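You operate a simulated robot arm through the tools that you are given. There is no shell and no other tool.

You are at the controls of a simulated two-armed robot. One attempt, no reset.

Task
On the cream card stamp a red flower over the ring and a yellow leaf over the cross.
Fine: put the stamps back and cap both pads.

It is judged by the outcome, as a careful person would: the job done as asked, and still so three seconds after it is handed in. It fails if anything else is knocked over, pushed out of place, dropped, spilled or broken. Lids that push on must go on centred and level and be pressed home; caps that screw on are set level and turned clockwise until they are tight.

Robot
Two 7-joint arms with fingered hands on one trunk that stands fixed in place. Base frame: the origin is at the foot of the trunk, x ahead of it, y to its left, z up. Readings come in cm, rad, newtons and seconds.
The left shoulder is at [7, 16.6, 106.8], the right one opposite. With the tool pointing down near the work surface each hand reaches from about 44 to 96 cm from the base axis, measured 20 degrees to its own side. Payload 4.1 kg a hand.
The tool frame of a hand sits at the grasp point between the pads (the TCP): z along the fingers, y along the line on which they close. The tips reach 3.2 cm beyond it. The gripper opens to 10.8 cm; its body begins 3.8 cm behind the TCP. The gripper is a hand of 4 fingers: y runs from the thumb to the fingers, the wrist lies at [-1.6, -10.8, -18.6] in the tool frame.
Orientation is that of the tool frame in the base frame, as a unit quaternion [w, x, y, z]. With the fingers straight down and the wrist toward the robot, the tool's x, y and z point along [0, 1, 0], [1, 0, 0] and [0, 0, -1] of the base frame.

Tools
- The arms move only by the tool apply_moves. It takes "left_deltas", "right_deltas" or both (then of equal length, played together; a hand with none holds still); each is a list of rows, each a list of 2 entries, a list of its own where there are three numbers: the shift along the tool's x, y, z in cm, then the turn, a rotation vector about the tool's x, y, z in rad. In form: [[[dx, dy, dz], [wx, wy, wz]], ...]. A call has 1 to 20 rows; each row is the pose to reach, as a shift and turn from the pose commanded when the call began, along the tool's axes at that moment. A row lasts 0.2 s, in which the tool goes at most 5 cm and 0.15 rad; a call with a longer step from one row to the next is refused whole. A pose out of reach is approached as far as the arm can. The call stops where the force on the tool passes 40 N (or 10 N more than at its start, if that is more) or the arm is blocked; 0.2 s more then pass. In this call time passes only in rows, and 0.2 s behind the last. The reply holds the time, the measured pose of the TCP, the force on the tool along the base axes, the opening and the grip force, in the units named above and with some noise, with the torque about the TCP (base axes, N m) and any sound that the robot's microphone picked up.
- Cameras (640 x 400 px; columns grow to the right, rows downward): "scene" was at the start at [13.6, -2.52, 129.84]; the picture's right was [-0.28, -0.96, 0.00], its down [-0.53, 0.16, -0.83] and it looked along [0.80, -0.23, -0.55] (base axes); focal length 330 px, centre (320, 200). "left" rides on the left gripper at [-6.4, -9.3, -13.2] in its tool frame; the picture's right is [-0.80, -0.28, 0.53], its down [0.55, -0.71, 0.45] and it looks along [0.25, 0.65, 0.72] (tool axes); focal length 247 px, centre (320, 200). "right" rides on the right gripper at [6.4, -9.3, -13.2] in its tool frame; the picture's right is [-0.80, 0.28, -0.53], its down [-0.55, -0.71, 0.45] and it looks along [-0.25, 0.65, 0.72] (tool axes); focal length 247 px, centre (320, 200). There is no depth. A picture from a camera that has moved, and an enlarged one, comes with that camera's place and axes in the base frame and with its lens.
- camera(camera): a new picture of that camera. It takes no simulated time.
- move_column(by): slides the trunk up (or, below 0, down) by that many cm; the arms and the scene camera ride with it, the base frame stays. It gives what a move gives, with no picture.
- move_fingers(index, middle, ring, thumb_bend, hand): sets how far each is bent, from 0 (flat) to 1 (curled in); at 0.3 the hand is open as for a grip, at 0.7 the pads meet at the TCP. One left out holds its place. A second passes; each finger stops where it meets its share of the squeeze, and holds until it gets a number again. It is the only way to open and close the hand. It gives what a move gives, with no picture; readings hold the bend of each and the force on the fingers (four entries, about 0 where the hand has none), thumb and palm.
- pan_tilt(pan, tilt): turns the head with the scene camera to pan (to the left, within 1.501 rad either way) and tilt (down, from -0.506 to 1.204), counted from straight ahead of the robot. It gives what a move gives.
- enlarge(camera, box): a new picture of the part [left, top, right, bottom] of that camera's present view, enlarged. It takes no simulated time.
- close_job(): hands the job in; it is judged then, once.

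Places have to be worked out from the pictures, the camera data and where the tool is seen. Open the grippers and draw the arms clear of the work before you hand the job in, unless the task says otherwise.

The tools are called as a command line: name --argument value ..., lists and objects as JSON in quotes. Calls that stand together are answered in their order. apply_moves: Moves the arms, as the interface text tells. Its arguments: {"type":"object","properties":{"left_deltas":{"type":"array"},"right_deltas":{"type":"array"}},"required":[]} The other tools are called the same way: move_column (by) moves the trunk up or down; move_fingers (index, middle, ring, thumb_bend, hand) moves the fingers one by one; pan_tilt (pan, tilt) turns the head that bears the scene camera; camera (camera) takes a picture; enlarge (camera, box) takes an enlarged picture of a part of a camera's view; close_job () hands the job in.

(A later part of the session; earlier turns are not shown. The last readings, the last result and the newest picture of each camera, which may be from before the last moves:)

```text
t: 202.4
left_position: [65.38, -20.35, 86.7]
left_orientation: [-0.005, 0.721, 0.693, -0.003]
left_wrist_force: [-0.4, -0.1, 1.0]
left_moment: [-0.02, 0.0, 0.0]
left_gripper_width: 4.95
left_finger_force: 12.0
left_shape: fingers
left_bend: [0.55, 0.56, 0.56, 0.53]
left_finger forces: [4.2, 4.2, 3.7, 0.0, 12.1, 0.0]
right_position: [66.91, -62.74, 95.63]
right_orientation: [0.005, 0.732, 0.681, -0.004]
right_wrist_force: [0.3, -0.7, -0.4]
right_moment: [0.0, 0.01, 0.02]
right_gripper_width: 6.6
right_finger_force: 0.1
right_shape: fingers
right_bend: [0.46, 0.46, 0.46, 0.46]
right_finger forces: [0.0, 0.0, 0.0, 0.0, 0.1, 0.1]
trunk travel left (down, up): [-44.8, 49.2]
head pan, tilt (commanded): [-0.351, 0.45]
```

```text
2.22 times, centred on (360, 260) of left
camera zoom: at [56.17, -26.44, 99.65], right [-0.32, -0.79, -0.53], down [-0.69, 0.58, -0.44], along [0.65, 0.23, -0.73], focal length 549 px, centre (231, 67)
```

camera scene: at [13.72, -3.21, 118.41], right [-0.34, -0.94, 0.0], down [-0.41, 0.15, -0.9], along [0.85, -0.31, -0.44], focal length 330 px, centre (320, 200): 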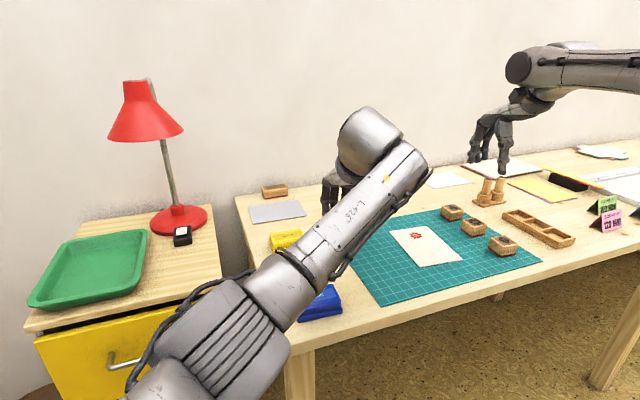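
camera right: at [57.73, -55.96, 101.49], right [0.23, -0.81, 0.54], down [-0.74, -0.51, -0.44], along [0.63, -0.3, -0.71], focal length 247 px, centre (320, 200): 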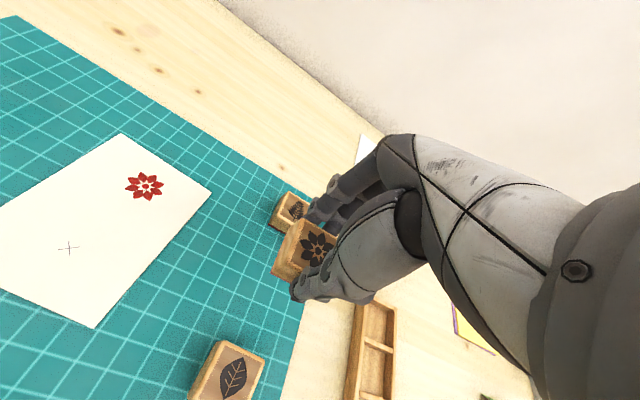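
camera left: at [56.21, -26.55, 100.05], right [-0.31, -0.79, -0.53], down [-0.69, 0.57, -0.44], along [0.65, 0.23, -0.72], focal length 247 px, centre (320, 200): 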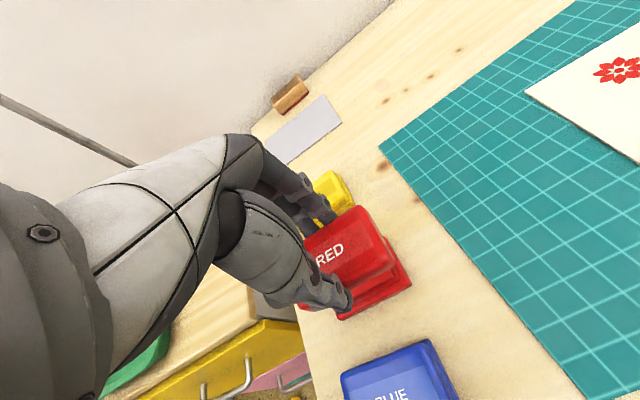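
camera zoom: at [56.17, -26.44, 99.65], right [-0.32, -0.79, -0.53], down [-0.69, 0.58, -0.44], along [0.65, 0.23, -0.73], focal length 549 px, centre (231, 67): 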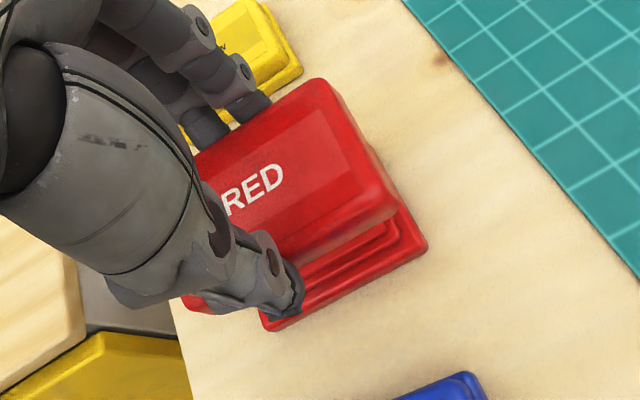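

Same small lag as before; I add the correction and then lower with the trunk only.

apply_moves --left_deltas '[[[0.5, 0.4, 0], [0, 0, 0]], [[1.0, 0.8, 0], [0, 0, 0]], [[1.0, 0.8, 0], [0, 0, 0]]]'

move_column --by -5

enlarge --camera "left" --box '[270, 170, 450, 350]'

```text
t: 203.2
left_position: [66.38, -19.34, 86.5]
left_orientation: [-0.004, 0.72, 0.694, -0.003]
left_wrist_force: [-0.8, 1.1, -0.2]
left_moment: [0.03, 0.0, 0.02]
left_gripper_width: 4.95
left_finger_force: 11.8
left_shape: fingers
left_bend: [0.55, 0.56, 0.56, 0.53]
left_finger forces: [4.4, 4.2, 3.7, 0.0, 12.1, 0.0]
right_position: [67.0, -62.74, 95.71]
right_orientation: [0.006, 0.731, 0.682, -0.003]
right_wrist_force: [-0.3, 0.1, 0.2]
right_moment: [0.01, 0.01, 0.02]
right_gripper_width: 6.6
right_finger_force: 0.1
right_shape: fingers
right_bend: [0.46, 0.46, 0.46, 0.46]
right_finger forces: [0.0, 0.0, 0.0, 0.0, 0.0, 0.0]
trunk travel left (down, up): [-44.8, 49.2]
head pan, tilt (commanded): [-0.351, 0.45]
```

```text
t: 204.2
left_position: [66.44, -19.27, 81.58]
left_orientation: [-0.005, 0.72, 0.694, -0.004]
left_wrist_force: [-0.7, 0.4, 0.9]
left_moment: [0.0, 0.01, -0.01]
left_gripper_width: 4.96
left_finger_force: 12.3
left_shape: fingers
left_bend: [0.55, 0.56, 0.56, 0.53]
left_finger forces: [4.3, 4.2, 3.8, 0.0, 12.1, 0.0]
right_position: [66.92, -62.73, 90.83]
right_orientation: [0.006, 0.731, 0.683, -0.004]
right_wrist_force: [0.5, 0.2, -1.2]
right_moment: [0.0, -0.03, 0.0]
right_gripper_width: 6.59
right_finger_force: 0.1
right_shape: fingers
right_bend: [0.46, 0.46, 0.46, 0.46]
right_finger forces: [0.0, 0.0, 0.0, 0.1, 0.1, 0.0]
trunk travel left (down, up): [-39.8, 54.2]
head pan, tilt (commanded): [-0.351, 0.45]
```

```text
2.22 times, centred on (360, 260) of left
camera zoom: at [57.07, -25.42, 94.68], right [-0.32, -0.79, -0.53], down [-0.69, 0.58, -0.44], along [0.65, 0.23, -0.73], focal length 549 px, centre (231, 67)
```

zoom: 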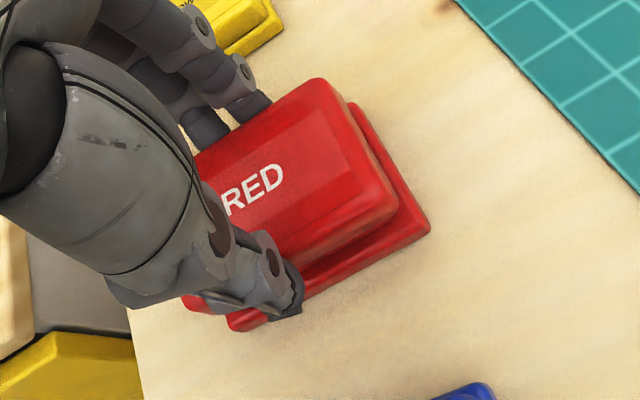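

By the label and the base's corners, lid (65.76, -19.56) and base (65.8, -19.6) agree. I lower by trunk in small steps, watching the force.

move_column --by -0.9

enlarge --camera "left" --box '[290, 180, 430, 320]'

```text
t: 204.7
left_position: [66.39, -19.27, 80.54]
left_orientation: [-0.005, 0.72, 0.694, -0.004]
left_wrist_force: [0.0, -0.4, 0.2]
left_moment: [0.02, 0.02, 0.04]
left_gripper_width: 4.96
left_finger_force: 12.5
left_shape: fingers
left_bend: [0.55, 0.56, 0.56, 0.53]
left_finger forces: [4.2, 4.2, 3.7, 0.0, 12.1, 0.0]
right_position: [66.93, -62.72, 89.76]
right_orientation: [0.006, 0.731, 0.682, -0.004]
right_wrist_force: [-0.4, -0.1, -0.8]
right_moment: [0.05, -0.04, -0.02]
right_gripper_width: 6.6
right_finger_force: 0.0
right_shape: fingers
right_bend: [0.46, 0.46, 0.46, 0.46]
right_finger forces: [0.0, 0.0, 0.0, 0.0, 0.0, 0.0]
trunk travel left (down, up): [-38.9, 55.1]
head pan, tilt (commanded): [-0.351, 0.45]
```

```text
2.86 times, centred on (360, 250) of left
camera zoom: at [57.07, -25.42, 93.77], right [-0.32, -0.79, -0.53], down [-0.69, 0.58, -0.44], along [0.65, 0.23, -0.73], focal length 706 px, centre (206, 57)
```

zoom: 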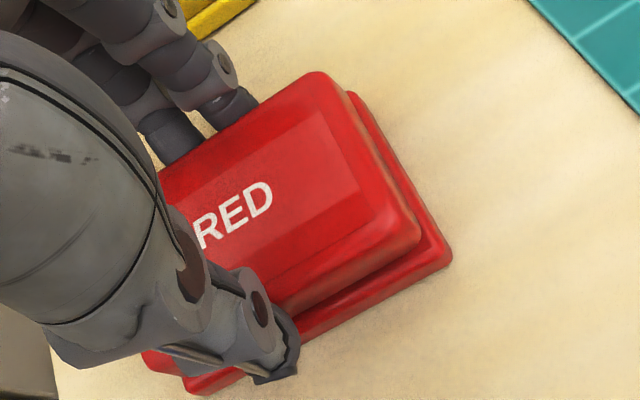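

move_column --by -0.35

enlarge --camera "left" --box '[290, 180, 430, 320]'

```text
t: 205.3
left_position: [66.46, -19.28, 80.37]
left_orientation: [-0.005, 0.72, 0.694, -0.003]
left_wrist_force: [0.0, 0.5, -0.4]
left_moment: [0.04, 0.02, -0.03]
left_gripper_width: 4.98
left_finger_force: 11.9
left_shape: fingers
left_bend: [0.55, 0.56, 0.56, 0.53]
left_finger forces: [4.4, 4.2, 3.7, 0.0, 12.1, 0.0]
right_position: [66.92, -62.75, 89.61]
right_orientation: [0.006, 0.73, 0.683, -0.004]
right_wrist_force: [-0.6, -1.1, 1.0]
right_moment: [0.01, 0.0, 0.0]
right_gripper_width: 6.62
right_finger_force: 0.1
right_shape: fingers
right_bend: [0.46, 0.46, 0.46, 0.46]
right_finger forces: [0.1, 0.1, 0.0, 0.0, 0.0, 0.0]
trunk travel left (down, up): [-38.6, 55.4]
head pan, tilt (commanded): [-0.351, 0.45]
```

```text
2.86 times, centred on (360, 250) of left
camera zoom: at [57.08, -25.42, 93.41], right [-0.32, -0.79, -0.53], down [-0.69, 0.58, -0.44], along [0.65, 0.23, -0.73], focal length 706 px, centre (206, 57)
```

zoom: 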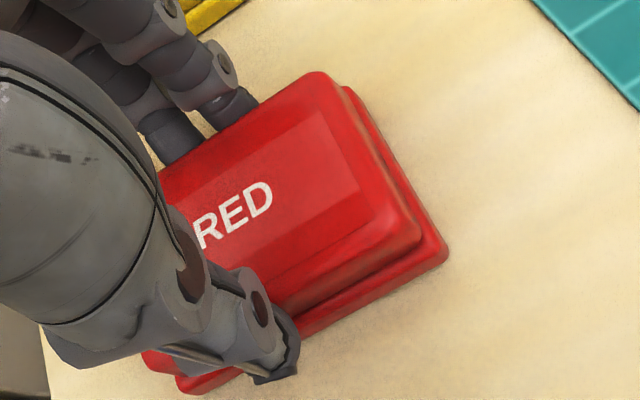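

move_column --by -0.35

enlarge --camera "left" --box '[290, 180, 430, 320]'

```text
t: 205.8
left_position: [66.37, -19.3, 79.95]
left_orientation: [-0.004, 0.721, 0.693, -0.003]
left_wrist_force: [1.8, 0.5, 5.7]
left_moment: [0.06, -0.16, 0.01]
left_gripper_width: 4.99
left_finger_force: 12.5
left_shape: fingers
left_bend: [0.55, 0.56, 0.56, 0.53]
left_finger forces: [4.5, 4.7, 4.1, 0.0, 12.1, 0.0]
right_position: [66.92, -62.63, 89.16]
right_orientation: [0.006, 0.731, 0.682, -0.004]
right_wrist_force: [-0.7, -0.2, 0.4]
right_moment: [0.03, 0.02, -0.01]
right_gripper_width: 6.62
right_finger_force: 0.1
right_shape: fingers
right_bend: [0.46, 0.46, 0.46, 0.46]
right_finger forces: [0.1, 0.1, 0.0, 0.0, 0.0, 0.1]
trunk travel left (down, up): [-38.2, 55.8]
head pan, tilt (commanded): [-0.351, 0.45]
heard: snap
```

```text
2.86 times, centred on (360, 250) of left
camera zoom: at [57.06, -25.41, 93.14], right [-0.32, -0.79, -0.53], down [-0.69, 0.58, -0.44], along [0.65, 0.23, -0.72], focal length 706 px, centre (206, 57)
```

zoom: 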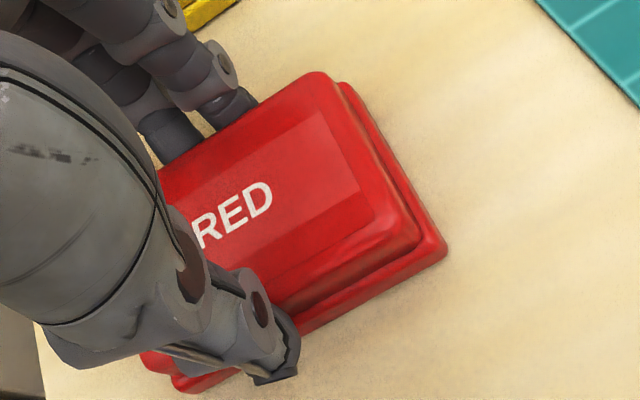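

A snap was heard: the lid has clicked on. I press it home a little more.

move_column --by -0.25

enlarge --camera "left" --box '[290, 180, 430, 320]'

```text
t: 206.3
left_position: [66.36, -19.27, 79.99]
left_orientation: [-0.003, 0.72, 0.694, -0.003]
left_wrist_force: [5.1, 0.3, 16.2]
left_moment: [0.06, -0.3, -0.05]
left_gripper_width: 4.94
left_finger_force: 14.0
left_shape: fingers
left_bend: [0.55, 0.56, 0.56, 0.53]
left_finger forces: [5.3, 5.9, 4.9, 0.1, 11.4, 0.0]
right_position: [66.85, -62.64, 88.91]
right_orientation: [0.007, 0.731, 0.683, -0.003]
right_wrist_force: [-0.3, -0.1, 0.0]
right_moment: [0.02, -0.01, -0.02]
right_gripper_width: 6.59
right_finger_force: 0.0
right_shape: fingers
right_bend: [0.46, 0.46, 0.46, 0.46]
right_finger forces: [0.0, 0.1, 0.0, 0.0, 0.1, 0.0]
trunk travel left (down, up): [-38.0, 56.0]
head pan, tilt (commanded): [-0.351, 0.45]
```

```text
2.86 times, centred on (360, 250) of left
camera zoom: at [56.98, -25.39, 92.99], right [-0.32, -0.79, -0.53], down [-0.69, 0.58, -0.44], along [0.65, 0.23, -0.72], focal length 706 px, centre (206, 57)
```

zoom: 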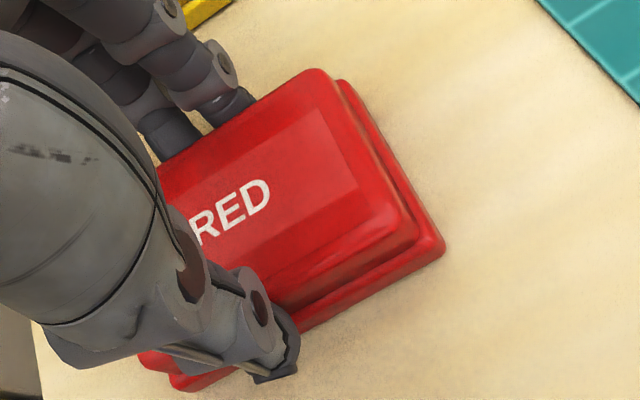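

Seated with 16 N of pressing force. I ease off and open the fingers gently, then rise by trunk.

move_column --by 0.2

move_fingers --hand "left" --index 0.51 --middle 0.51 --ring 0.51 --thumb_bend 0.49

move_fingers --hand "left" --index 0.43 --middle 0.43 --ring 0.43 --thumb_bend 0.43

move_column --by 6

camera --camera "left"

enlarge --camera "left" --box '[280, 180, 440, 340]'

```text
t: 206.8
left_position: [66.39, -19.35, 79.95]
left_orientation: [-0.004, 0.72, 0.694, -0.003]
left_wrist_force: [4.3, 0.6, 11.7]
left_moment: [0.08, -0.26, -0.06]
left_gripper_width: 4.95
left_finger_force: 13.7
left_shape: fingers
left_bend: [0.55, 0.56, 0.56, 0.53]
left_finger forces: [5.2, 5.7, 4.7, 0.0, 11.6, 0.0]
right_position: [66.93, -62.76, 89.04]
right_orientation: [0.007, 0.73, 0.683, -0.004]
right_wrist_force: [0.6, 0.1, 0.6]
right_moment: [0.0, 0.05, -0.02]
right_gripper_width: 6.58
right_finger_force: 0.2
right_shape: fingers
right_bend: [0.46, 0.46, 0.46, 0.46]
right_finger forces: [0.0, 0.1, 0.0, 0.1, 0.1, 0.0]
trunk travel left (down, up): [-38.2, 55.8]
head pan, tilt (commanded): [-0.351, 0.45]
```

```text
t: 207.8
left_position: [66.46, -19.36, 80.02]
left_orientation: [-0.005, 0.72, 0.694, -0.003]
left_wrist_force: [0.6, 0.1, 0.4]
left_moment: [0.0, 0.01, 0.04]
left_gripper_width: 5.58
left_finger_force: 0.1
left_shape: fingers
left_bend: [0.51, 0.51, 0.51, 0.49]
left_finger forces: [0.0, 0.0, 0.0, 0.1, 0.1, 0.0]
right_position: [66.9, -62.75, 89.13]
right_orientation: [0.005, 0.731, 0.683, -0.004]
right_wrist_force: [-0.6, 0.2, 1.0]
right_moment: [-0.04, -0.04, 0.02]
right_gripper_width: 6.59
right_finger_force: 0.0
right_shape: fingers
right_bend: [0.46, 0.46, 0.46, 0.46]
right_finger forces: [0.0, 0.0, 0.0, 0.0, 0.0, 0.0]
trunk travel left (down, up): [-38.2, 55.8]
head pan, tilt (commanded): [-0.351, 0.45]
heard: snap
```

```text
t: 208.8
left_position: [66.44, -19.35, 79.89]
left_orientation: [-0.005, 0.72, 0.694, -0.004]
left_wrist_force: [-0.9, 1.1, -0.6]
left_moment: [0.01, 0.02, -0.01]
left_gripper_width: 7.4
left_finger_force: 0.1
left_shape: fingers
left_bend: [0.43, 0.43, 0.43, 0.43]
left_finger forces: [0.1, 0.0, 0.1, 0.0, 0.1, 0.1]
right_position: [66.87, -62.83, 88.95]
right_orientation: [0.006, 0.731, 0.682, -0.004]
right_wrist_force: [0.0, 0.0, 0.1]
right_moment: [0.0, 0.01, 0.01]
right_gripper_width: 6.61
right_finger_force: 0.0
right_shape: fingers
right_bend: [0.46, 0.46, 0.46, 0.46]
right_finger forces: [0.1, 0.1, 0.0, 0.0, 0.1, 0.0]
trunk travel left (down, up): [-38.2, 55.8]
head pan, tilt (commanded): [-0.351, 0.45]
heard: snap
```

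```text
t: 209.8
left_position: [66.51, -19.35, 85.86]
left_orientation: [-0.006, 0.72, 0.694, -0.004]
left_wrist_force: [0.8, -0.1, -0.5]
left_moment: [-0.01, 0.02, 0.01]
left_gripper_width: 7.38
left_finger_force: 0.0
left_shape: fingers
left_bend: [0.43, 0.43, 0.43, 0.43]
left_finger forces: [0.0, 0.0, 0.0, 0.0, 0.0, 0.0]
right_position: [66.95, -62.82, 94.87]
right_orientation: [0.007, 0.73, 0.683, -0.005]
right_wrist_force: [0.2, 0.9, -0.1]
right_moment: [-0.02, 0.0, -0.03]
right_gripper_width: 6.58
right_finger_force: 0.0
right_shape: fingers
right_bend: [0.46, 0.46, 0.46, 0.46]
right_finger forces: [0.0, 0.0, 0.1, 0.0, 0.1, 0.0]
trunk travel left (down, up): [-44.2, 49.8]
head pan, tilt (commanded): [-0.351, 0.45]
```

```text
taken
camera left: at [57.13, -25.45, 98.97], right [-0.32, -0.79, -0.53], down [-0.69, 0.58, -0.44], along [0.65, 0.23, -0.73], focal length 247 px, centre (320, 200)
```

left: 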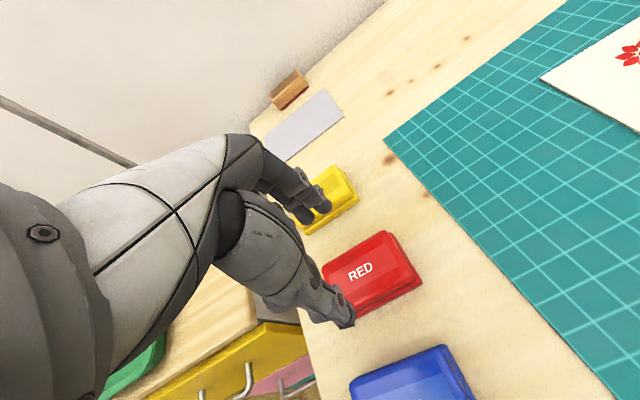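

```text
2.50 times, centred on (360, 260) of left
camera zoom: at [57.13, -25.45, 98.97], right [-0.32, -0.79, -0.53], down [-0.69, 0.58, -0.44], along [0.65, 0.23, -0.73], focal length 617 px, centre (220, 50)
```

zoom: 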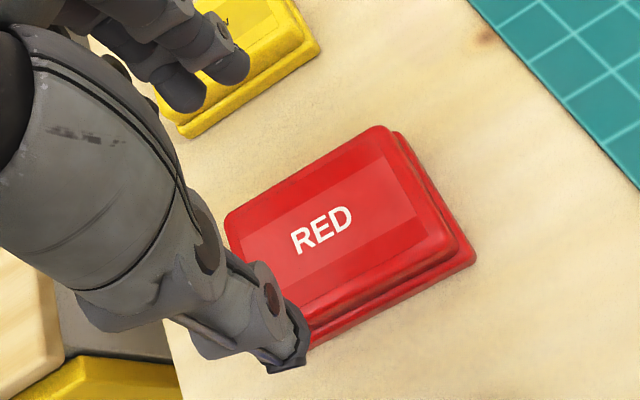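

The lid sits level and centred, but further snaps were heard on release, so I'll make sure it is home by pressing on its top with closed fingertips. I close the fingers and lower gradually.

move_fingers --hand "left" --index 0.68 --middle 0.68 --ring 0.68 --thumb_bend 0.66

move_column --by -3.5

enlarge --camera "left" --box '[280, 180, 440, 340]'

```text
t: 210.8
left_position: [66.4, -19.32, 85.88]
left_orientation: [-0.005, 0.719, 0.695, -0.004]
left_wrist_force: [0.7, -0.4, 0.0]
left_moment: [0.04, 0.0, 0.0]
left_gripper_width: 1.12
left_finger_force: 0.0
left_shape: fingers
left_bend: [0.68, 0.68, 0.68, 0.66]
left_finger forces: [0.0, 0.0, 0.0, 0.0, 0.0, 0.0]
right_position: [66.95, -62.76, 95.07]
right_orientation: [0.006, 0.73, 0.683, -0.004]
right_wrist_force: [0.4, -1.2, 0.8]
right_moment: [0.0, -0.03, 0.0]
right_gripper_width: 6.59
right_finger_force: 0.1
right_shape: fingers
right_bend: [0.46, 0.46, 0.46, 0.46]
right_finger forces: [0.0, 0.0, 0.0, 0.0, 0.0, 0.0]
trunk travel left (down, up): [-44.2, 49.8]
head pan, tilt (commanded): [-0.351, 0.45]
```

```text
t: 211.6
left_position: [66.33, -19.4, 82.43]
left_orientation: [-0.006, 0.72, 0.694, -0.004]
left_wrist_force: [0.0, -0.8, 0.0]
left_moment: [-0.03, -0.03, -0.01]
left_gripper_width: 1.13
left_finger_force: 0.2
left_shape: fingers
left_bend: [0.68, 0.68, 0.68, 0.66]
left_finger forces: [0.0, 0.0, 0.0, 0.0, 0.1, 0.0]
right_position: [66.93, -62.65, 91.65]
right_orientation: [0.007, 0.731, 0.683, -0.004]
right_wrist_force: [0.5, -0.2, 0.0]
right_moment: [-0.01, 0.0, 0.02]
right_gripper_width: 6.59
right_finger_force: 0.2
right_shape: fingers
right_bend: [0.46, 0.46, 0.46, 0.46]
right_finger forces: [0.0, 0.1, 0.0, 0.1, 0.0, 0.1]
trunk travel left (down, up): [-40.7, 53.3]
head pan, tilt (commanded): [-0.351, 0.45]
```

```text
2.50 times, centred on (360, 260) of left
camera zoom: at [57.07, -25.41, 95.53], right [-0.32, -0.79, -0.53], down [-0.69, 0.58, -0.44], along [0.65, 0.23, -0.73], focal length 617 px, centre (220, 50)
```

zoom: 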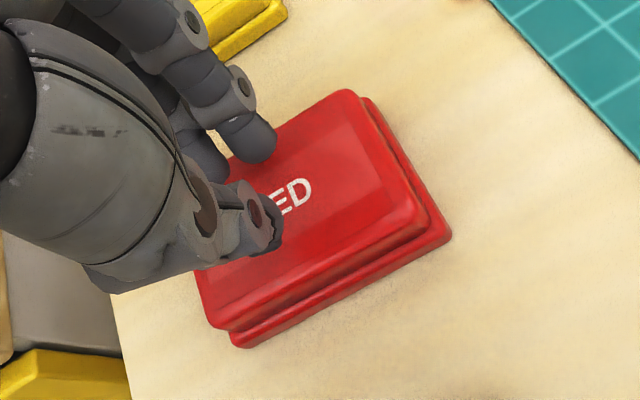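

move_column --by -0.8

move_column --by -0.4

enlarge --camera "left" --box '[280, 180, 440, 340]'

```text
t: 212.2
left_position: [66.45, -19.25, 81.69]
left_orientation: [-0.005, 0.72, 0.694, -0.004]
left_wrist_force: [-0.4, 0.8, 0.7]
left_moment: [-0.02, 0.02, 0.03]
left_gripper_width: 1.11
left_finger_force: 0.1
left_shape: fingers
left_bend: [0.68, 0.68, 0.68, 0.66]
left_finger forces: [0.0, 0.0, 0.1, 0.0, 0.1, 0.0]
right_position: [66.92, -62.69, 90.72]
right_orientation: [0.006, 0.73, 0.683, -0.003]
right_wrist_force: [-1.0, 0.0, -0.1]
right_moment: [-0.01, -0.01, -0.01]
right_gripper_width: 6.59
right_finger_force: 0.1
right_shape: fingers
right_bend: [0.46, 0.46, 0.46, 0.46]
right_finger forces: [0.0, 0.0, 0.1, 0.0, 0.1, 0.1]
trunk travel left (down, up): [-39.9, 54.1]
head pan, tilt (commanded): [-0.351, 0.45]
```

```text
t: 212.7
left_position: [66.43, -19.38, 81.2]
left_orientation: [-0.005, 0.72, 0.694, -0.003]
left_wrist_force: [-0.3, 0.6, 0.3]
left_moment: [0.0, -0.02, 0.0]
left_gripper_width: 1.12
left_finger_force: 0.0
left_shape: fingers
left_bend: [0.68, 0.68, 0.68, 0.66]
left_finger forces: [0.1, 0.1, 0.0, 0.0, 0.0, 0.0]
right_position: [66.88, -62.7, 90.42]
right_orientation: [0.005, 0.731, 0.682, -0.003]
right_wrist_force: [-0.9, 0.4, -0.6]
right_moment: [0.01, -0.01, -0.03]
right_gripper_width: 6.6
right_finger_force: 0.0
right_shape: fingers
right_bend: [0.46, 0.46, 0.46, 0.46]
right_finger forces: [0.1, 0.0, 0.0, 0.0, 0.0, 0.1]
trunk travel left (down, up): [-39.5, 54.5]
head pan, tilt (commanded): [-0.351, 0.45]
```

```text
2.50 times, centred on (360, 260) of left
camera zoom: at [57.09, -25.42, 94.31], right [-0.32, -0.79, -0.53], down [-0.69, 0.58, -0.44], along [0.65, 0.23, -0.73], focal length 617 px, centre (220, 50)
```

zoom: 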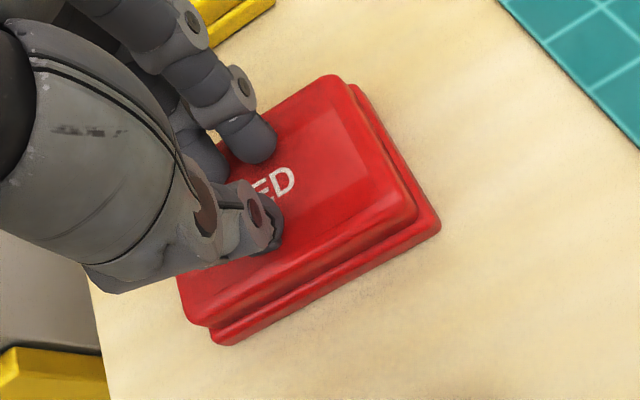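

move_column --by -0.4

move_column --by -0.3

enlarge --camera "left" --box '[280, 180, 440, 340]'

```text
t: 213.3
left_position: [66.32, -19.24, 81.08]
left_orientation: [-0.002, 0.72, 0.694, -0.002]
left_wrist_force: [1.1, -0.4, 21.3]
left_moment: [-0.07, 0.04, -0.01]
left_gripper_width: 1.09
left_finger_force: 10.9
left_shape: fingers
left_bend: [0.68, 0.68, 0.68, 0.67]
left_finger forces: [8.5, 0.1, 0.1, 0.0, 12.7, 0.0]
right_position: [66.81, -62.72, 90.14]
right_orientation: [0.006, 0.731, 0.683, -0.003]
right_wrist_force: [-0.3, 0.5, -0.4]
right_moment: [0.01, 0.04, 0.01]
right_gripper_width: 6.6
right_finger_force: 0.1
right_shape: fingers
right_bend: [0.46, 0.46, 0.46, 0.46]
right_finger forces: [0.1, 0.0, 0.2, 0.1, 0.1, 0.0]
trunk travel left (down, up): [-39.1, 54.9]
head pan, tilt (commanded): [-0.351, 0.45]
```

```text
t: 213.8
left_position: [66.36, -19.25, 81.36]
left_orientation: [0.002, 0.72, 0.694, 0.0]
left_wrist_force: [-2.0, 1.9, 20.3]
left_moment: [-0.02, 0.43, -0.05]
left_gripper_width: 1.11
left_finger_force: 9.3
left_shape: fingers
left_bend: [0.68, 0.68, 0.68, 0.67]
left_finger forces: [0.0, 0.0, 0.0, 0.0, 19.3, 0.0]
right_position: [66.88, -62.62, 89.84]
right_orientation: [0.006, 0.73, 0.683, -0.004]
right_wrist_force: [0.0, 0.8, -0.8]
right_moment: [0.02, 0.0, 0.01]
right_gripper_width: 6.62
right_finger_force: 0.1
right_shape: fingers
right_bend: [0.46, 0.46, 0.46, 0.46]
right_finger forces: [0.0, 0.1, 0.0, 0.1, 0.0, 0.1]
trunk travel left (down, up): [-38.8, 55.2]
head pan, tilt (commanded): [-0.351, 0.45]
stopped: the force on the tool passed its limit at 41 N (the readings are from after the stop); the commanded pose is now the measured one
```

```text
2.50 times, centred on (360, 260) of left
camera zoom: at [56.87, -25.38, 94.17], right [-0.31, -0.79, -0.53], down [-0.68, 0.57, -0.45], along [0.66, 0.22, -0.72], focal length 617 px, centre (220, 50)
```

zoom: 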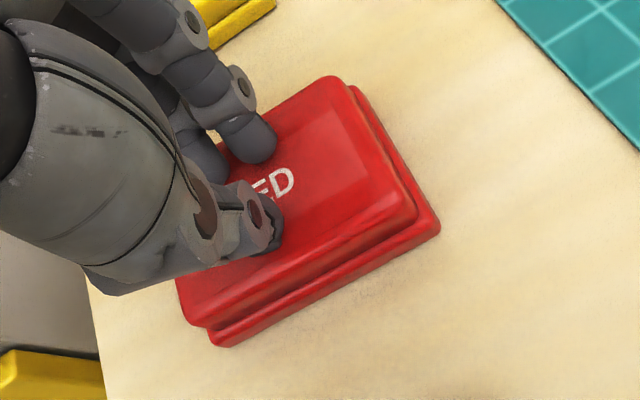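

Pressed firmly (over 40 N) with no further movement or snap: the red lid is home. I rise clear.

move_column --by 7

move_fingers --hand "left" --index 0.42 --middle 0.42 --ring 0.42 --thumb_bend 0.42

camera --camera "left"

camera --camera "scene"

```text
t: 214.8
left_position: [66.38, -19.45, 87.75]
left_orientation: [-0.002, 0.72, 0.694, -0.001]
left_wrist_force: [0.0, -0.1, 0.1]
left_moment: [-0.01, -0.01, -0.01]
left_gripper_width: 1.08
left_finger_force: 0.0
left_shape: fingers
left_bend: [0.68, 0.68, 0.68, 0.66]
left_finger forces: [0.0, 0.1, 0.1, 0.0, 0.0, 0.0]
right_position: [67.08, -62.79, 96.74]
right_orientation: [0.006, 0.731, 0.683, -0.005]
right_wrist_force: [0.4, -0.3, 0.0]
right_moment: [-0.01, 0.01, 0.0]
right_gripper_width: 6.61
right_finger_force: 0.0
right_shape: fingers
right_bend: [0.46, 0.46, 0.46, 0.46]
right_finger forces: [0.0, 0.0, 0.0, 0.0, 0.1, 0.0]
trunk travel left (down, up): [-45.8, 48.2]
head pan, tilt (commanded): [-0.351, 0.45]
```

```text
t: 215.8
left_position: [66.44, -19.4, 87.91]
left_orientation: [-0.001, 0.72, 0.694, -0.001]
left_wrist_force: [1.0, 0.8, -0.2]
left_moment: [0.01, 0.04, 0.02]
left_gripper_width: 7.68
left_finger_force: 0.1
left_shape: fingers
left_bend: [0.42, 0.42, 0.42, 0.42]
left_finger forces: [0.0, 0.0, 0.1, 0.0, 0.0, 0.0]
right_position: [66.91, -62.67, 96.82]
right_orientation: [0.006, 0.731, 0.683, -0.004]
right_wrist_force: [-0.2, -0.3, 0.2]
right_moment: [-0.03, 0.0, -0.04]
right_gripper_width: 6.61
right_finger_force: 0.0
right_shape: fingers
right_bend: [0.46, 0.46, 0.46, 0.46]
right_finger forces: [0.1, 0.0, 0.0, 0.1, 0.1, 0.1]
trunk travel left (down, up): [-45.8, 48.2]
head pan, tilt (commanded): [-0.351, 0.45]
```

```text
taken
camera left: at [57.04, -25.44, 100.89], right [-0.31, -0.79, -0.53], down [-0.69, 0.57, -0.45], along [0.66, 0.22, -0.72], focal length 247 px, centre (320, 200)
```

left: 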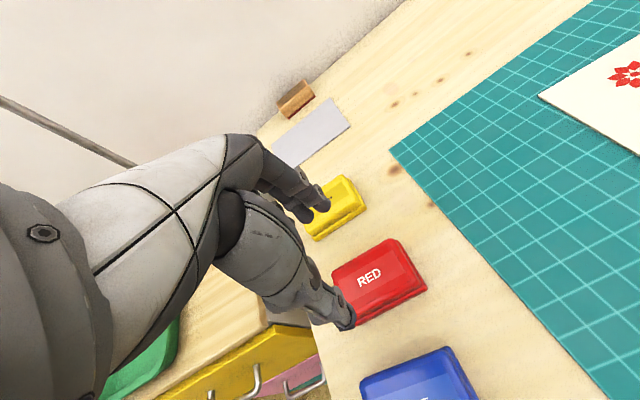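

```text
taken
camera scene: at [13.72, -3.19, 119.41], right [-0.34, -0.94, 0.0], down [-0.41, 0.15, -0.9], along [0.85, -0.31, -0.44], focal length 330 px, centre (320, 200)
```

scene: 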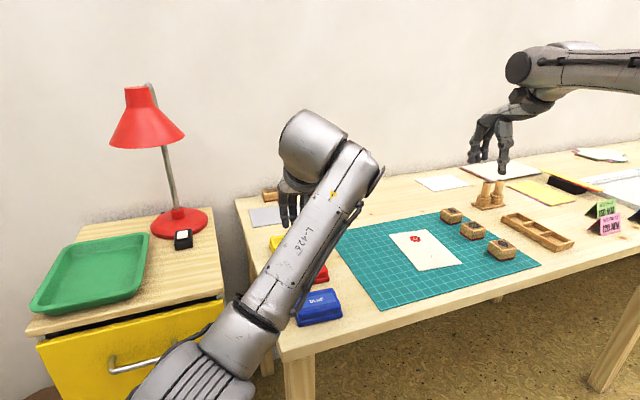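

The red pad is capped and the card shows its flower. Next the yellow pad, which lies beyond the right arm's reach: the left hand will carry it (closed, by its base) onto the free mat strip. I move the left hand forward above it.

apply_moves --left_deltas '[[[0.2, 1.5, 0], [0, 0, 0]], [[0.4, 3.0, 0], [0, 0, 0]], [[0.6, 4.5, 0], [0, 0, 0]], [[0.9, 6.0, 0], [0, 0, 0]], [[1.2, 7.5, 0], [0, 0, 0]], [[1.5, 9.0, 0], [0, 0, 0]], [[1.7, 10.4, 0], [0, 0, 0]], [[1.9, 11.4, 0], [0, 0, 0]]]'

camera --camera "left"

enlarge --camera "left" --box '[270, 190, 430, 350]'

camera --camera "scene"

```text
t: 217.6
left_position: [78.04, -17.84, 87.73]
left_orientation: [-0.001, 0.72, 0.694, -0.001]
left_wrist_force: [-0.4, -0.5, -0.4]
left_moment: [0.03, 0.02, 0.01]
left_gripper_width: 7.68
left_finger_force: 0.1
left_shape: fingers
left_bend: [0.42, 0.42, 0.42, 0.42]
left_finger forces: [0.0, 0.0, 0.0, 0.1, 0.0, 0.0]
right_position: [66.96, -62.73, 96.75]
right_orientation: [0.007, 0.731, 0.682, -0.003]
right_wrist_force: [-0.7, -0.1, 0.7]
right_moment: [0.01, -0.04, -0.03]
right_gripper_width: 6.59
right_finger_force: 0.1
right_shape: fingers
right_bend: [0.46, 0.46, 0.46, 0.46]
right_finger forces: [0.0, 0.0, 0.1, 0.2, 0.1, 0.0]
trunk travel left (down, up): [-45.8, 48.2]
head pan, tilt (commanded): [-0.351, 0.45]
```

```text
taken
camera left: at [68.55, -23.94, 100.83], right [-0.31, -0.79, -0.53], down [-0.69, 0.57, -0.45], along [0.66, 0.22, -0.72], focal length 247 px, centre (320, 200)
```

left: 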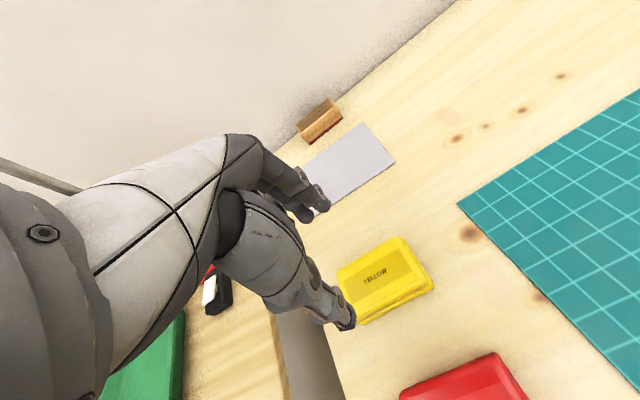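

```text
2.50 times, centred on (350, 270) of left
camera zoom: at [68.55, -23.94, 100.83], right [-0.31, -0.79, -0.53], down [-0.69, 0.57, -0.45], along [0.66, 0.22, -0.72], focal length 617 px, centre (245, 25)
```

zoom: 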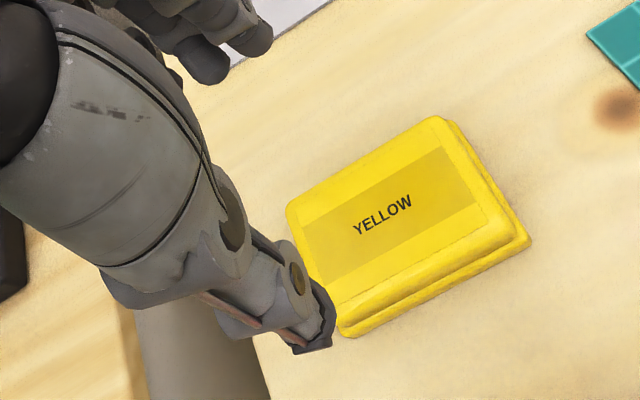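

```text
taken
camera scene: at [13.72, -3.18, 119.4], right [-0.34, -0.94, 0.0], down [-0.41, 0.15, -0.9], along [0.85, -0.31, -0.44], focal length 330 px, centre (320, 200)
```

scene: 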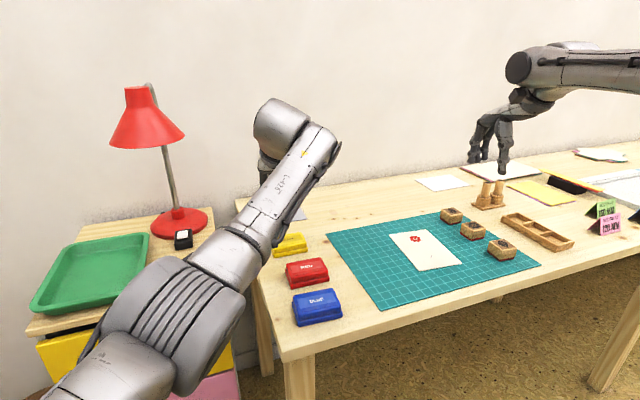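

The hand tracked well. The yellow pad is centred at about (77.5, -18.5), square to the hand. I centre over it and lower with the trunk.

apply_moves --left_deltas '[[[-0.35, -0.2, 0], [0, 0, 0]], [[-0.68, -0.41, 0], [0, 0, 0]], [[-0.68, -0.41, 0], [0, 0, 0]]]'

move_column --by -7

enlarge --camera "left" --box '[260, 170, 420, 330]'

enlarge --camera "scene" --box '[230, 140, 370, 280]'

```text
t: 218.4
left_position: [77.43, -18.58, 87.74]
left_orientation: [-0.001, 0.72, 0.694, -0.002]
left_wrist_force: [0.0, 0.7, 0.2]
left_moment: [-0.05, 0.0, 0.02]
left_gripper_width: 7.67
left_finger_force: 0.1
left_shape: fingers
left_bend: [0.42, 0.42, 0.42, 0.42]
left_finger forces: [0.0, 0.0, 0.1, 0.0, 0.0, 0.0]
right_position: [66.94, -62.84, 96.68]
right_orientation: [0.006, 0.73, 0.683, -0.004]
right_wrist_force: [0.7, 0.8, -0.5]
right_moment: [0.01, -0.02, 0.02]
right_gripper_width: 6.56
right_finger_force: 0.1
right_shape: fingers
right_bend: [0.46, 0.46, 0.46, 0.46]
right_finger forces: [0.1, 0.0, 0.1, 0.0, 0.0, 0.0]
trunk travel left (down, up): [-45.8, 48.2]
head pan, tilt (commanded): [-0.351, 0.45]
```

```text
t: 219.5
left_position: [77.39, -18.64, 80.8]
left_orientation: [-0.001, 0.721, 0.693, 0.0]
left_wrist_force: [0.0, -0.2, -0.1]
left_moment: [0.0, 0.02, 0.01]
left_gripper_width: 7.66
left_finger_force: 0.1
left_shape: fingers
left_bend: [0.42, 0.42, 0.42, 0.42]
left_finger forces: [0.1, 0.1, 0.0, 0.0, 0.0, 0.0]
right_position: [66.86, -62.76, 89.8]
right_orientation: [0.006, 0.731, 0.682, -0.004]
right_wrist_force: [0.4, 0.4, 0.3]
right_moment: [0.03, 0.03, 0.0]
right_gripper_width: 6.6
right_finger_force: 0.1
right_shape: fingers
right_bend: [0.46, 0.46, 0.46, 0.46]
right_finger forces: [0.0, 0.0, 0.0, 0.0, 0.0, 0.0]
trunk travel left (down, up): [-38.8, 55.2]
head pan, tilt (commanded): [-0.351, 0.45]
```

```text
2.50 times, centred on (340, 250) of left
camera zoom: at [68.03, -24.65, 93.89], right [-0.31, -0.79, -0.53], down [-0.69, 0.57, -0.45], along [0.66, 0.22, -0.72], focal length 617 px, centre (270, 75)
```

zoom: 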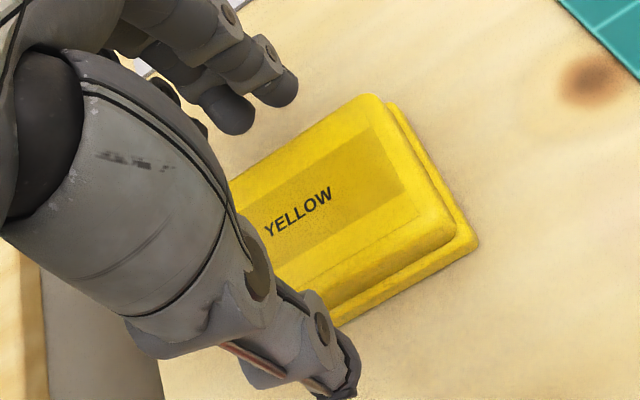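

```text
2.86 times, centred on (300, 210) of scene
camera zoom: at [13.68, -3.16, 112.42], right [-0.34, -0.94, 0.0], down [-0.41, 0.15, -0.9], along [0.85, -0.31, -0.44], focal length 943 px, centre (377, 171)
```

zoom: 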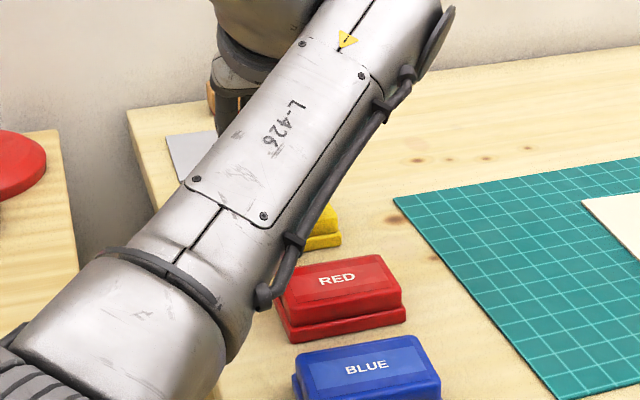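

Good alignment around the yellow pad. I lower further in small steps until the fingertips are at table level.

move_column --by -1.6

move_column --by -0.3

enlarge --camera "left" --box '[260, 170, 420, 330]'

```text
t: 220.1
left_position: [77.43, -18.6, 79.23]
left_orientation: [-0.002, 0.72, 0.694, -0.001]
left_wrist_force: [0.3, -0.4, 0.2]
left_moment: [0.02, -0.02, -0.03]
left_gripper_width: 7.66
left_finger_force: 0.0
left_shape: fingers
left_bend: [0.42, 0.42, 0.42, 0.42]
left_finger forces: [0.0, 0.1, 0.0, 0.0, 0.0, 0.1]
right_position: [66.94, -62.75, 88.2]
right_orientation: [0.006, 0.731, 0.682, -0.004]
right_wrist_force: [-0.4, 0.6, -0.1]
right_moment: [0.0, 0.02, 0.02]
right_gripper_width: 6.63
right_finger_force: 0.1
right_shape: fingers
right_bend: [0.46, 0.46, 0.46, 0.46]
right_finger forces: [0.0, 0.0, 0.1, 0.0, 0.0, 0.0]
trunk travel left (down, up): [-37.2, 56.8]
head pan, tilt (commanded): [-0.351, 0.45]
```

```text
t: 220.7
left_position: [77.47, -18.6, 78.85]
left_orientation: [-0.001, 0.72, 0.694, -0.001]
left_wrist_force: [-0.5, 0.4, 0.5]
left_moment: [-0.02, -0.02, 0.01]
left_gripper_width: 7.67
left_finger_force: 0.1
left_shape: fingers
left_bend: [0.42, 0.42, 0.42, 0.42]
left_finger forces: [0.0, 0.1, 0.0, 0.0, 0.0, 0.1]
right_position: [66.87, -62.78, 87.87]
right_orientation: [0.006, 0.731, 0.682, -0.004]
right_wrist_force: [0.1, 0.0, -0.3]
right_moment: [-0.02, -0.02, 0.01]
right_gripper_width: 6.6
right_finger_force: 0.0
right_shape: fingers
right_bend: [0.46, 0.46, 0.46, 0.46]
right_finger forces: [0.0, 0.0, 0.0, 0.0, 0.0, 0.1]
trunk travel left (down, up): [-36.9, 57.1]
head pan, tilt (commanded): [-0.351, 0.45]
```

```text
2.50 times, centred on (340, 250) of left
camera zoom: at [68.04, -24.66, 91.96], right [-0.31, -0.79, -0.53], down [-0.69, 0.57, -0.45], along [0.66, 0.22, -0.72], focal length 617 px, centre (270, 75)
```

zoom: 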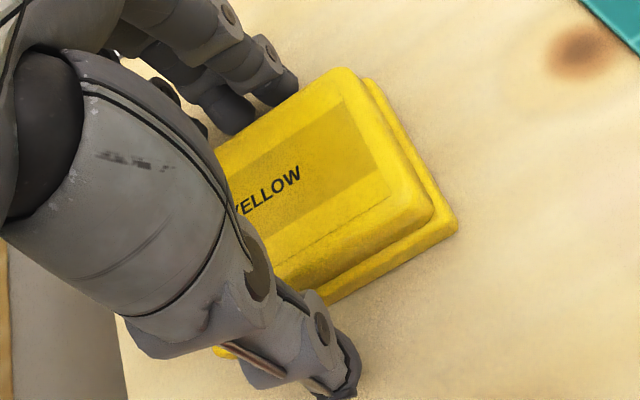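

The tips are about 2 mm above the table. I close on the base, gently first.

move_fingers --hand "left" --index 0.5 --middle 0.5 --ring 0.5 --thumb_bend 0.5

move_fingers --hand "left" --index 0.55 --middle 0.55 --ring 0.55 --thumb_bend 0.57

enlarge --camera "left" --box '[260, 170, 420, 330]'

```text
t: 221.7
left_position: [77.51, -18.48, 78.91]
left_orientation: [-0.001, 0.72, 0.694, -0.001]
left_wrist_force: [-0.8, -0.3, 0.5]
left_moment: [0.0, -0.01, 0.02]
left_gripper_width: 5.75
left_finger_force: 0.5
left_shape: fingers
left_bend: [0.5, 0.5, 0.5, 0.49]
left_finger forces: [0.3, 0.2, 0.0, 0.1, 0.6, 0.0]
right_position: [66.99, -62.72, 87.79]
right_orientation: [0.006, 0.73, 0.683, -0.004]
right_wrist_force: [-0.7, 0.1, 0.0]
right_moment: [0.01, -0.02, 0.04]
right_gripper_width: 6.58
right_finger_force: 0.0
right_shape: fingers
right_bend: [0.46, 0.46, 0.46, 0.46]
right_finger forces: [0.0, 0.0, 0.1, 0.1, 0.0, 0.1]
trunk travel left (down, up): [-36.9, 57.1]
head pan, tilt (commanded): [-0.351, 0.45]
```

```text
t: 222.7
left_position: [77.4, -18.61, 78.85]
left_orientation: [-0.001, 0.72, 0.694, -0.001]
left_wrist_force: [0.1, -0.5, -0.5]
left_moment: [0.04, -0.01, 0.01]
left_gripper_width: 5.48
left_finger_force: 6.4
left_shape: fingers
left_bend: [0.52, 0.53, 0.53, 0.5]
left_finger forces: [2.3, 2.3, 1.6, 0.1, 6.0, 0.0]
right_position: [66.89, -62.84, 87.82]
right_orientation: [0.006, 0.731, 0.682, -0.005]
right_wrist_force: [-0.3, -0.5, 0.2]
right_moment: [0.01, 0.0, 0.03]
right_gripper_width: 6.6
right_finger_force: 0.0
right_shape: fingers
right_bend: [0.46, 0.46, 0.46, 0.46]
right_finger forces: [0.0, 0.0, 0.0, 0.0, 0.0, 0.0]
trunk travel left (down, up): [-36.9, 57.1]
head pan, tilt (commanded): [-0.351, 0.45]
```

```text
2.50 times, centred on (340, 250) of left
camera zoom: at [68.06, -24.67, 91.95], right [-0.31, -0.79, -0.53], down [-0.69, 0.57, -0.45], along [0.66, 0.22, -0.72], focal length 617 px, centre (270, 75)
```

zoom: 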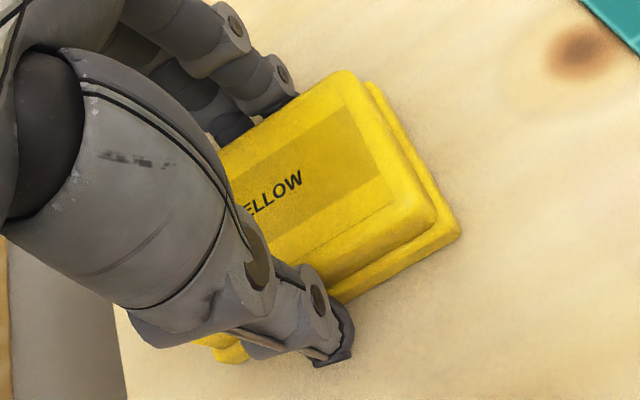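

The base is gripped (width 5.5 cm, no snap). I firm the grip and lift slightly with the trunk to see if base and lid come up together.

move_fingers --hand "left" --index 0.61 --middle 0.61 --ring 0.61 --thumb_bend 0.65

move_column --by 1

enlarge --camera "left" --box '[260, 170, 420, 330]'

```text
t: 223.7
left_position: [77.4, -18.52, 78.84]
left_orientation: [-0.001, 0.72, 0.694, -0.001]
left_wrist_force: [-0.3, 0.2, 0.6]
left_moment: [0.01, 0.0, 0.01]
left_gripper_width: 5.45
left_finger_force: 12.9
left_shape: fingers
left_bend: [0.55, 0.57, 0.57, 0.49]
left_finger forces: [4.4, 4.5, 3.6, 0.1, 12.6, 0.0]
right_position: [66.87, -62.72, 87.83]
right_orientation: [0.006, 0.731, 0.683, -0.004]
right_wrist_force: [0.0, -0.4, -0.2]
right_moment: [0.0, -0.03, 0.0]
right_gripper_width: 6.59
right_finger_force: 0.1
right_shape: fingers
right_bend: [0.46, 0.46, 0.46, 0.46]
right_finger forces: [0.1, 0.1, 0.1, 0.0, 0.1, 0.0]
trunk travel left (down, up): [-36.9, 57.1]
head pan, tilt (commanded): [-0.351, 0.45]
heard: snap
```

```text
t: 224.2
left_position: [77.6, -18.6, 79.7]
left_orientation: [-0.002, 0.72, 0.694, -0.001]
left_wrist_force: [0.5, 0.3, -1.6]
left_moment: [0.02, -0.01, 0.02]
left_gripper_width: 5.41
left_finger_force: 12.3
left_shape: fingers
left_bend: [0.55, 0.57, 0.57, 0.49]
left_finger forces: [4.4, 4.4, 3.2, 0.0, 12.6, 0.0]
right_position: [66.96, -62.79, 88.69]
right_orientation: [0.005, 0.73, 0.683, -0.005]
right_wrist_force: [-0.4, -0.2, -0.7]
right_moment: [-0.01, 0.03, 0.0]
right_gripper_width: 6.62
right_finger_force: 0.1
right_shape: fingers
right_bend: [0.46, 0.46, 0.46, 0.46]
right_finger forces: [0.1, 0.0, 0.0, 0.0, 0.0, 0.1]
trunk travel left (down, up): [-37.9, 56.1]
head pan, tilt (commanded): [-0.351, 0.45]
```

```text
2.50 times, centred on (340, 250) of left
camera zoom: at [68.1, -24.69, 92.91], right [-0.32, -0.79, -0.53], down [-0.69, 0.57, -0.44], along [0.66, 0.22, -0.72], focal length 617 px, centre (270, 75)
```

zoom: 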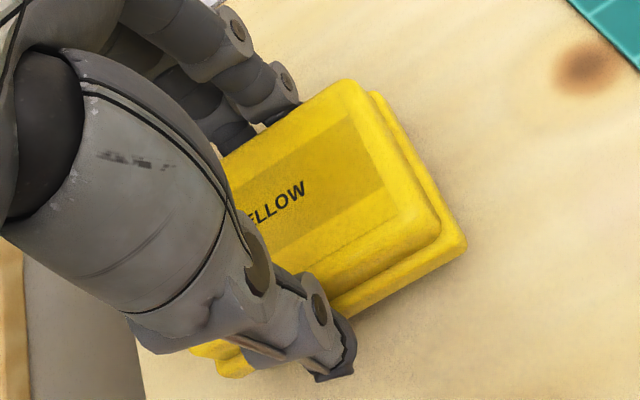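

The whole pad seems to come up (about 1.6 N of weight on the wrist). I lift 4 cm more and check.

move_column --by 4

enlarge --camera "left" --box '[260, 170, 420, 330]'

camera --camera "left"

camera --camera "scene"

```text
t: 225.1
left_position: [77.58, -18.52, 83.85]
left_orientation: [-0.001, 0.72, 0.694, -0.002]
left_wrist_force: [-0.6, -0.6, -0.8]
left_moment: [0.01, 0.0, -0.06]
left_gripper_width: 5.42
left_finger_force: 12.9
left_shape: fingers
left_bend: [0.55, 0.57, 0.57, 0.49]
left_finger forces: [4.4, 4.4, 3.2, 0.1, 12.6, 0.0]
right_position: [67.02, -62.81, 92.65]
right_orientation: [0.005, 0.73, 0.683, -0.005]
right_wrist_force: [-0.4, 0.3, 0.2]
right_moment: [0.01, -0.03, 0.03]
right_gripper_width: 6.61
right_finger_force: 0.0
right_shape: fingers
right_bend: [0.46, 0.46, 0.46, 0.46]
right_finger forces: [0.0, 0.0, 0.0, 0.0, 0.0, 0.0]
trunk travel left (down, up): [-41.9, 52.1]
head pan, tilt (commanded): [-0.351, 0.45]
```

```text
2.50 times, centred on (340, 250) of left
camera zoom: at [68.1, -24.69, 96.9], right [-0.32, -0.79, -0.53], down [-0.69, 0.57, -0.44], along [0.65, 0.22, -0.72], focal length 617 px, centre (270, 75)
```

zoom: 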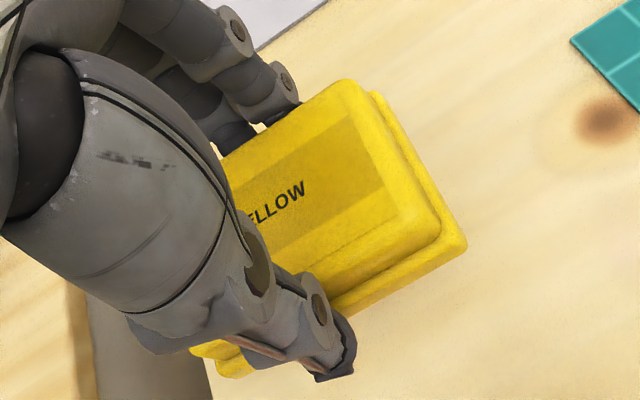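

```text
taken
camera left: at [68.1, -24.69, 96.9], right [-0.32, -0.79, -0.53], down [-0.69, 0.57, -0.44], along [0.65, 0.22, -0.72], focal length 247 px, centre (320, 200)
```

left: 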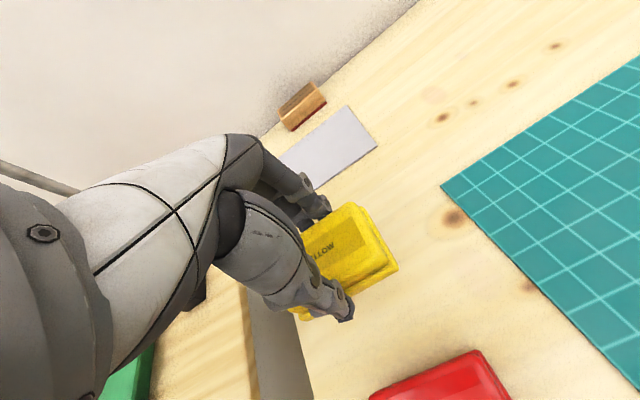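

```text
taken
camera scene: at [13.77, -3.21, 115.5], right [-0.34, -0.94, 0.0], down [-0.41, 0.15, -0.9], along [0.85, -0.31, -0.44], focal length 330 px, centre (320, 200)
```

scene: 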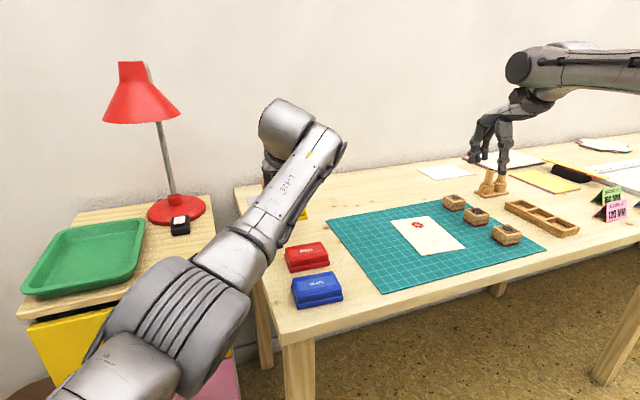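

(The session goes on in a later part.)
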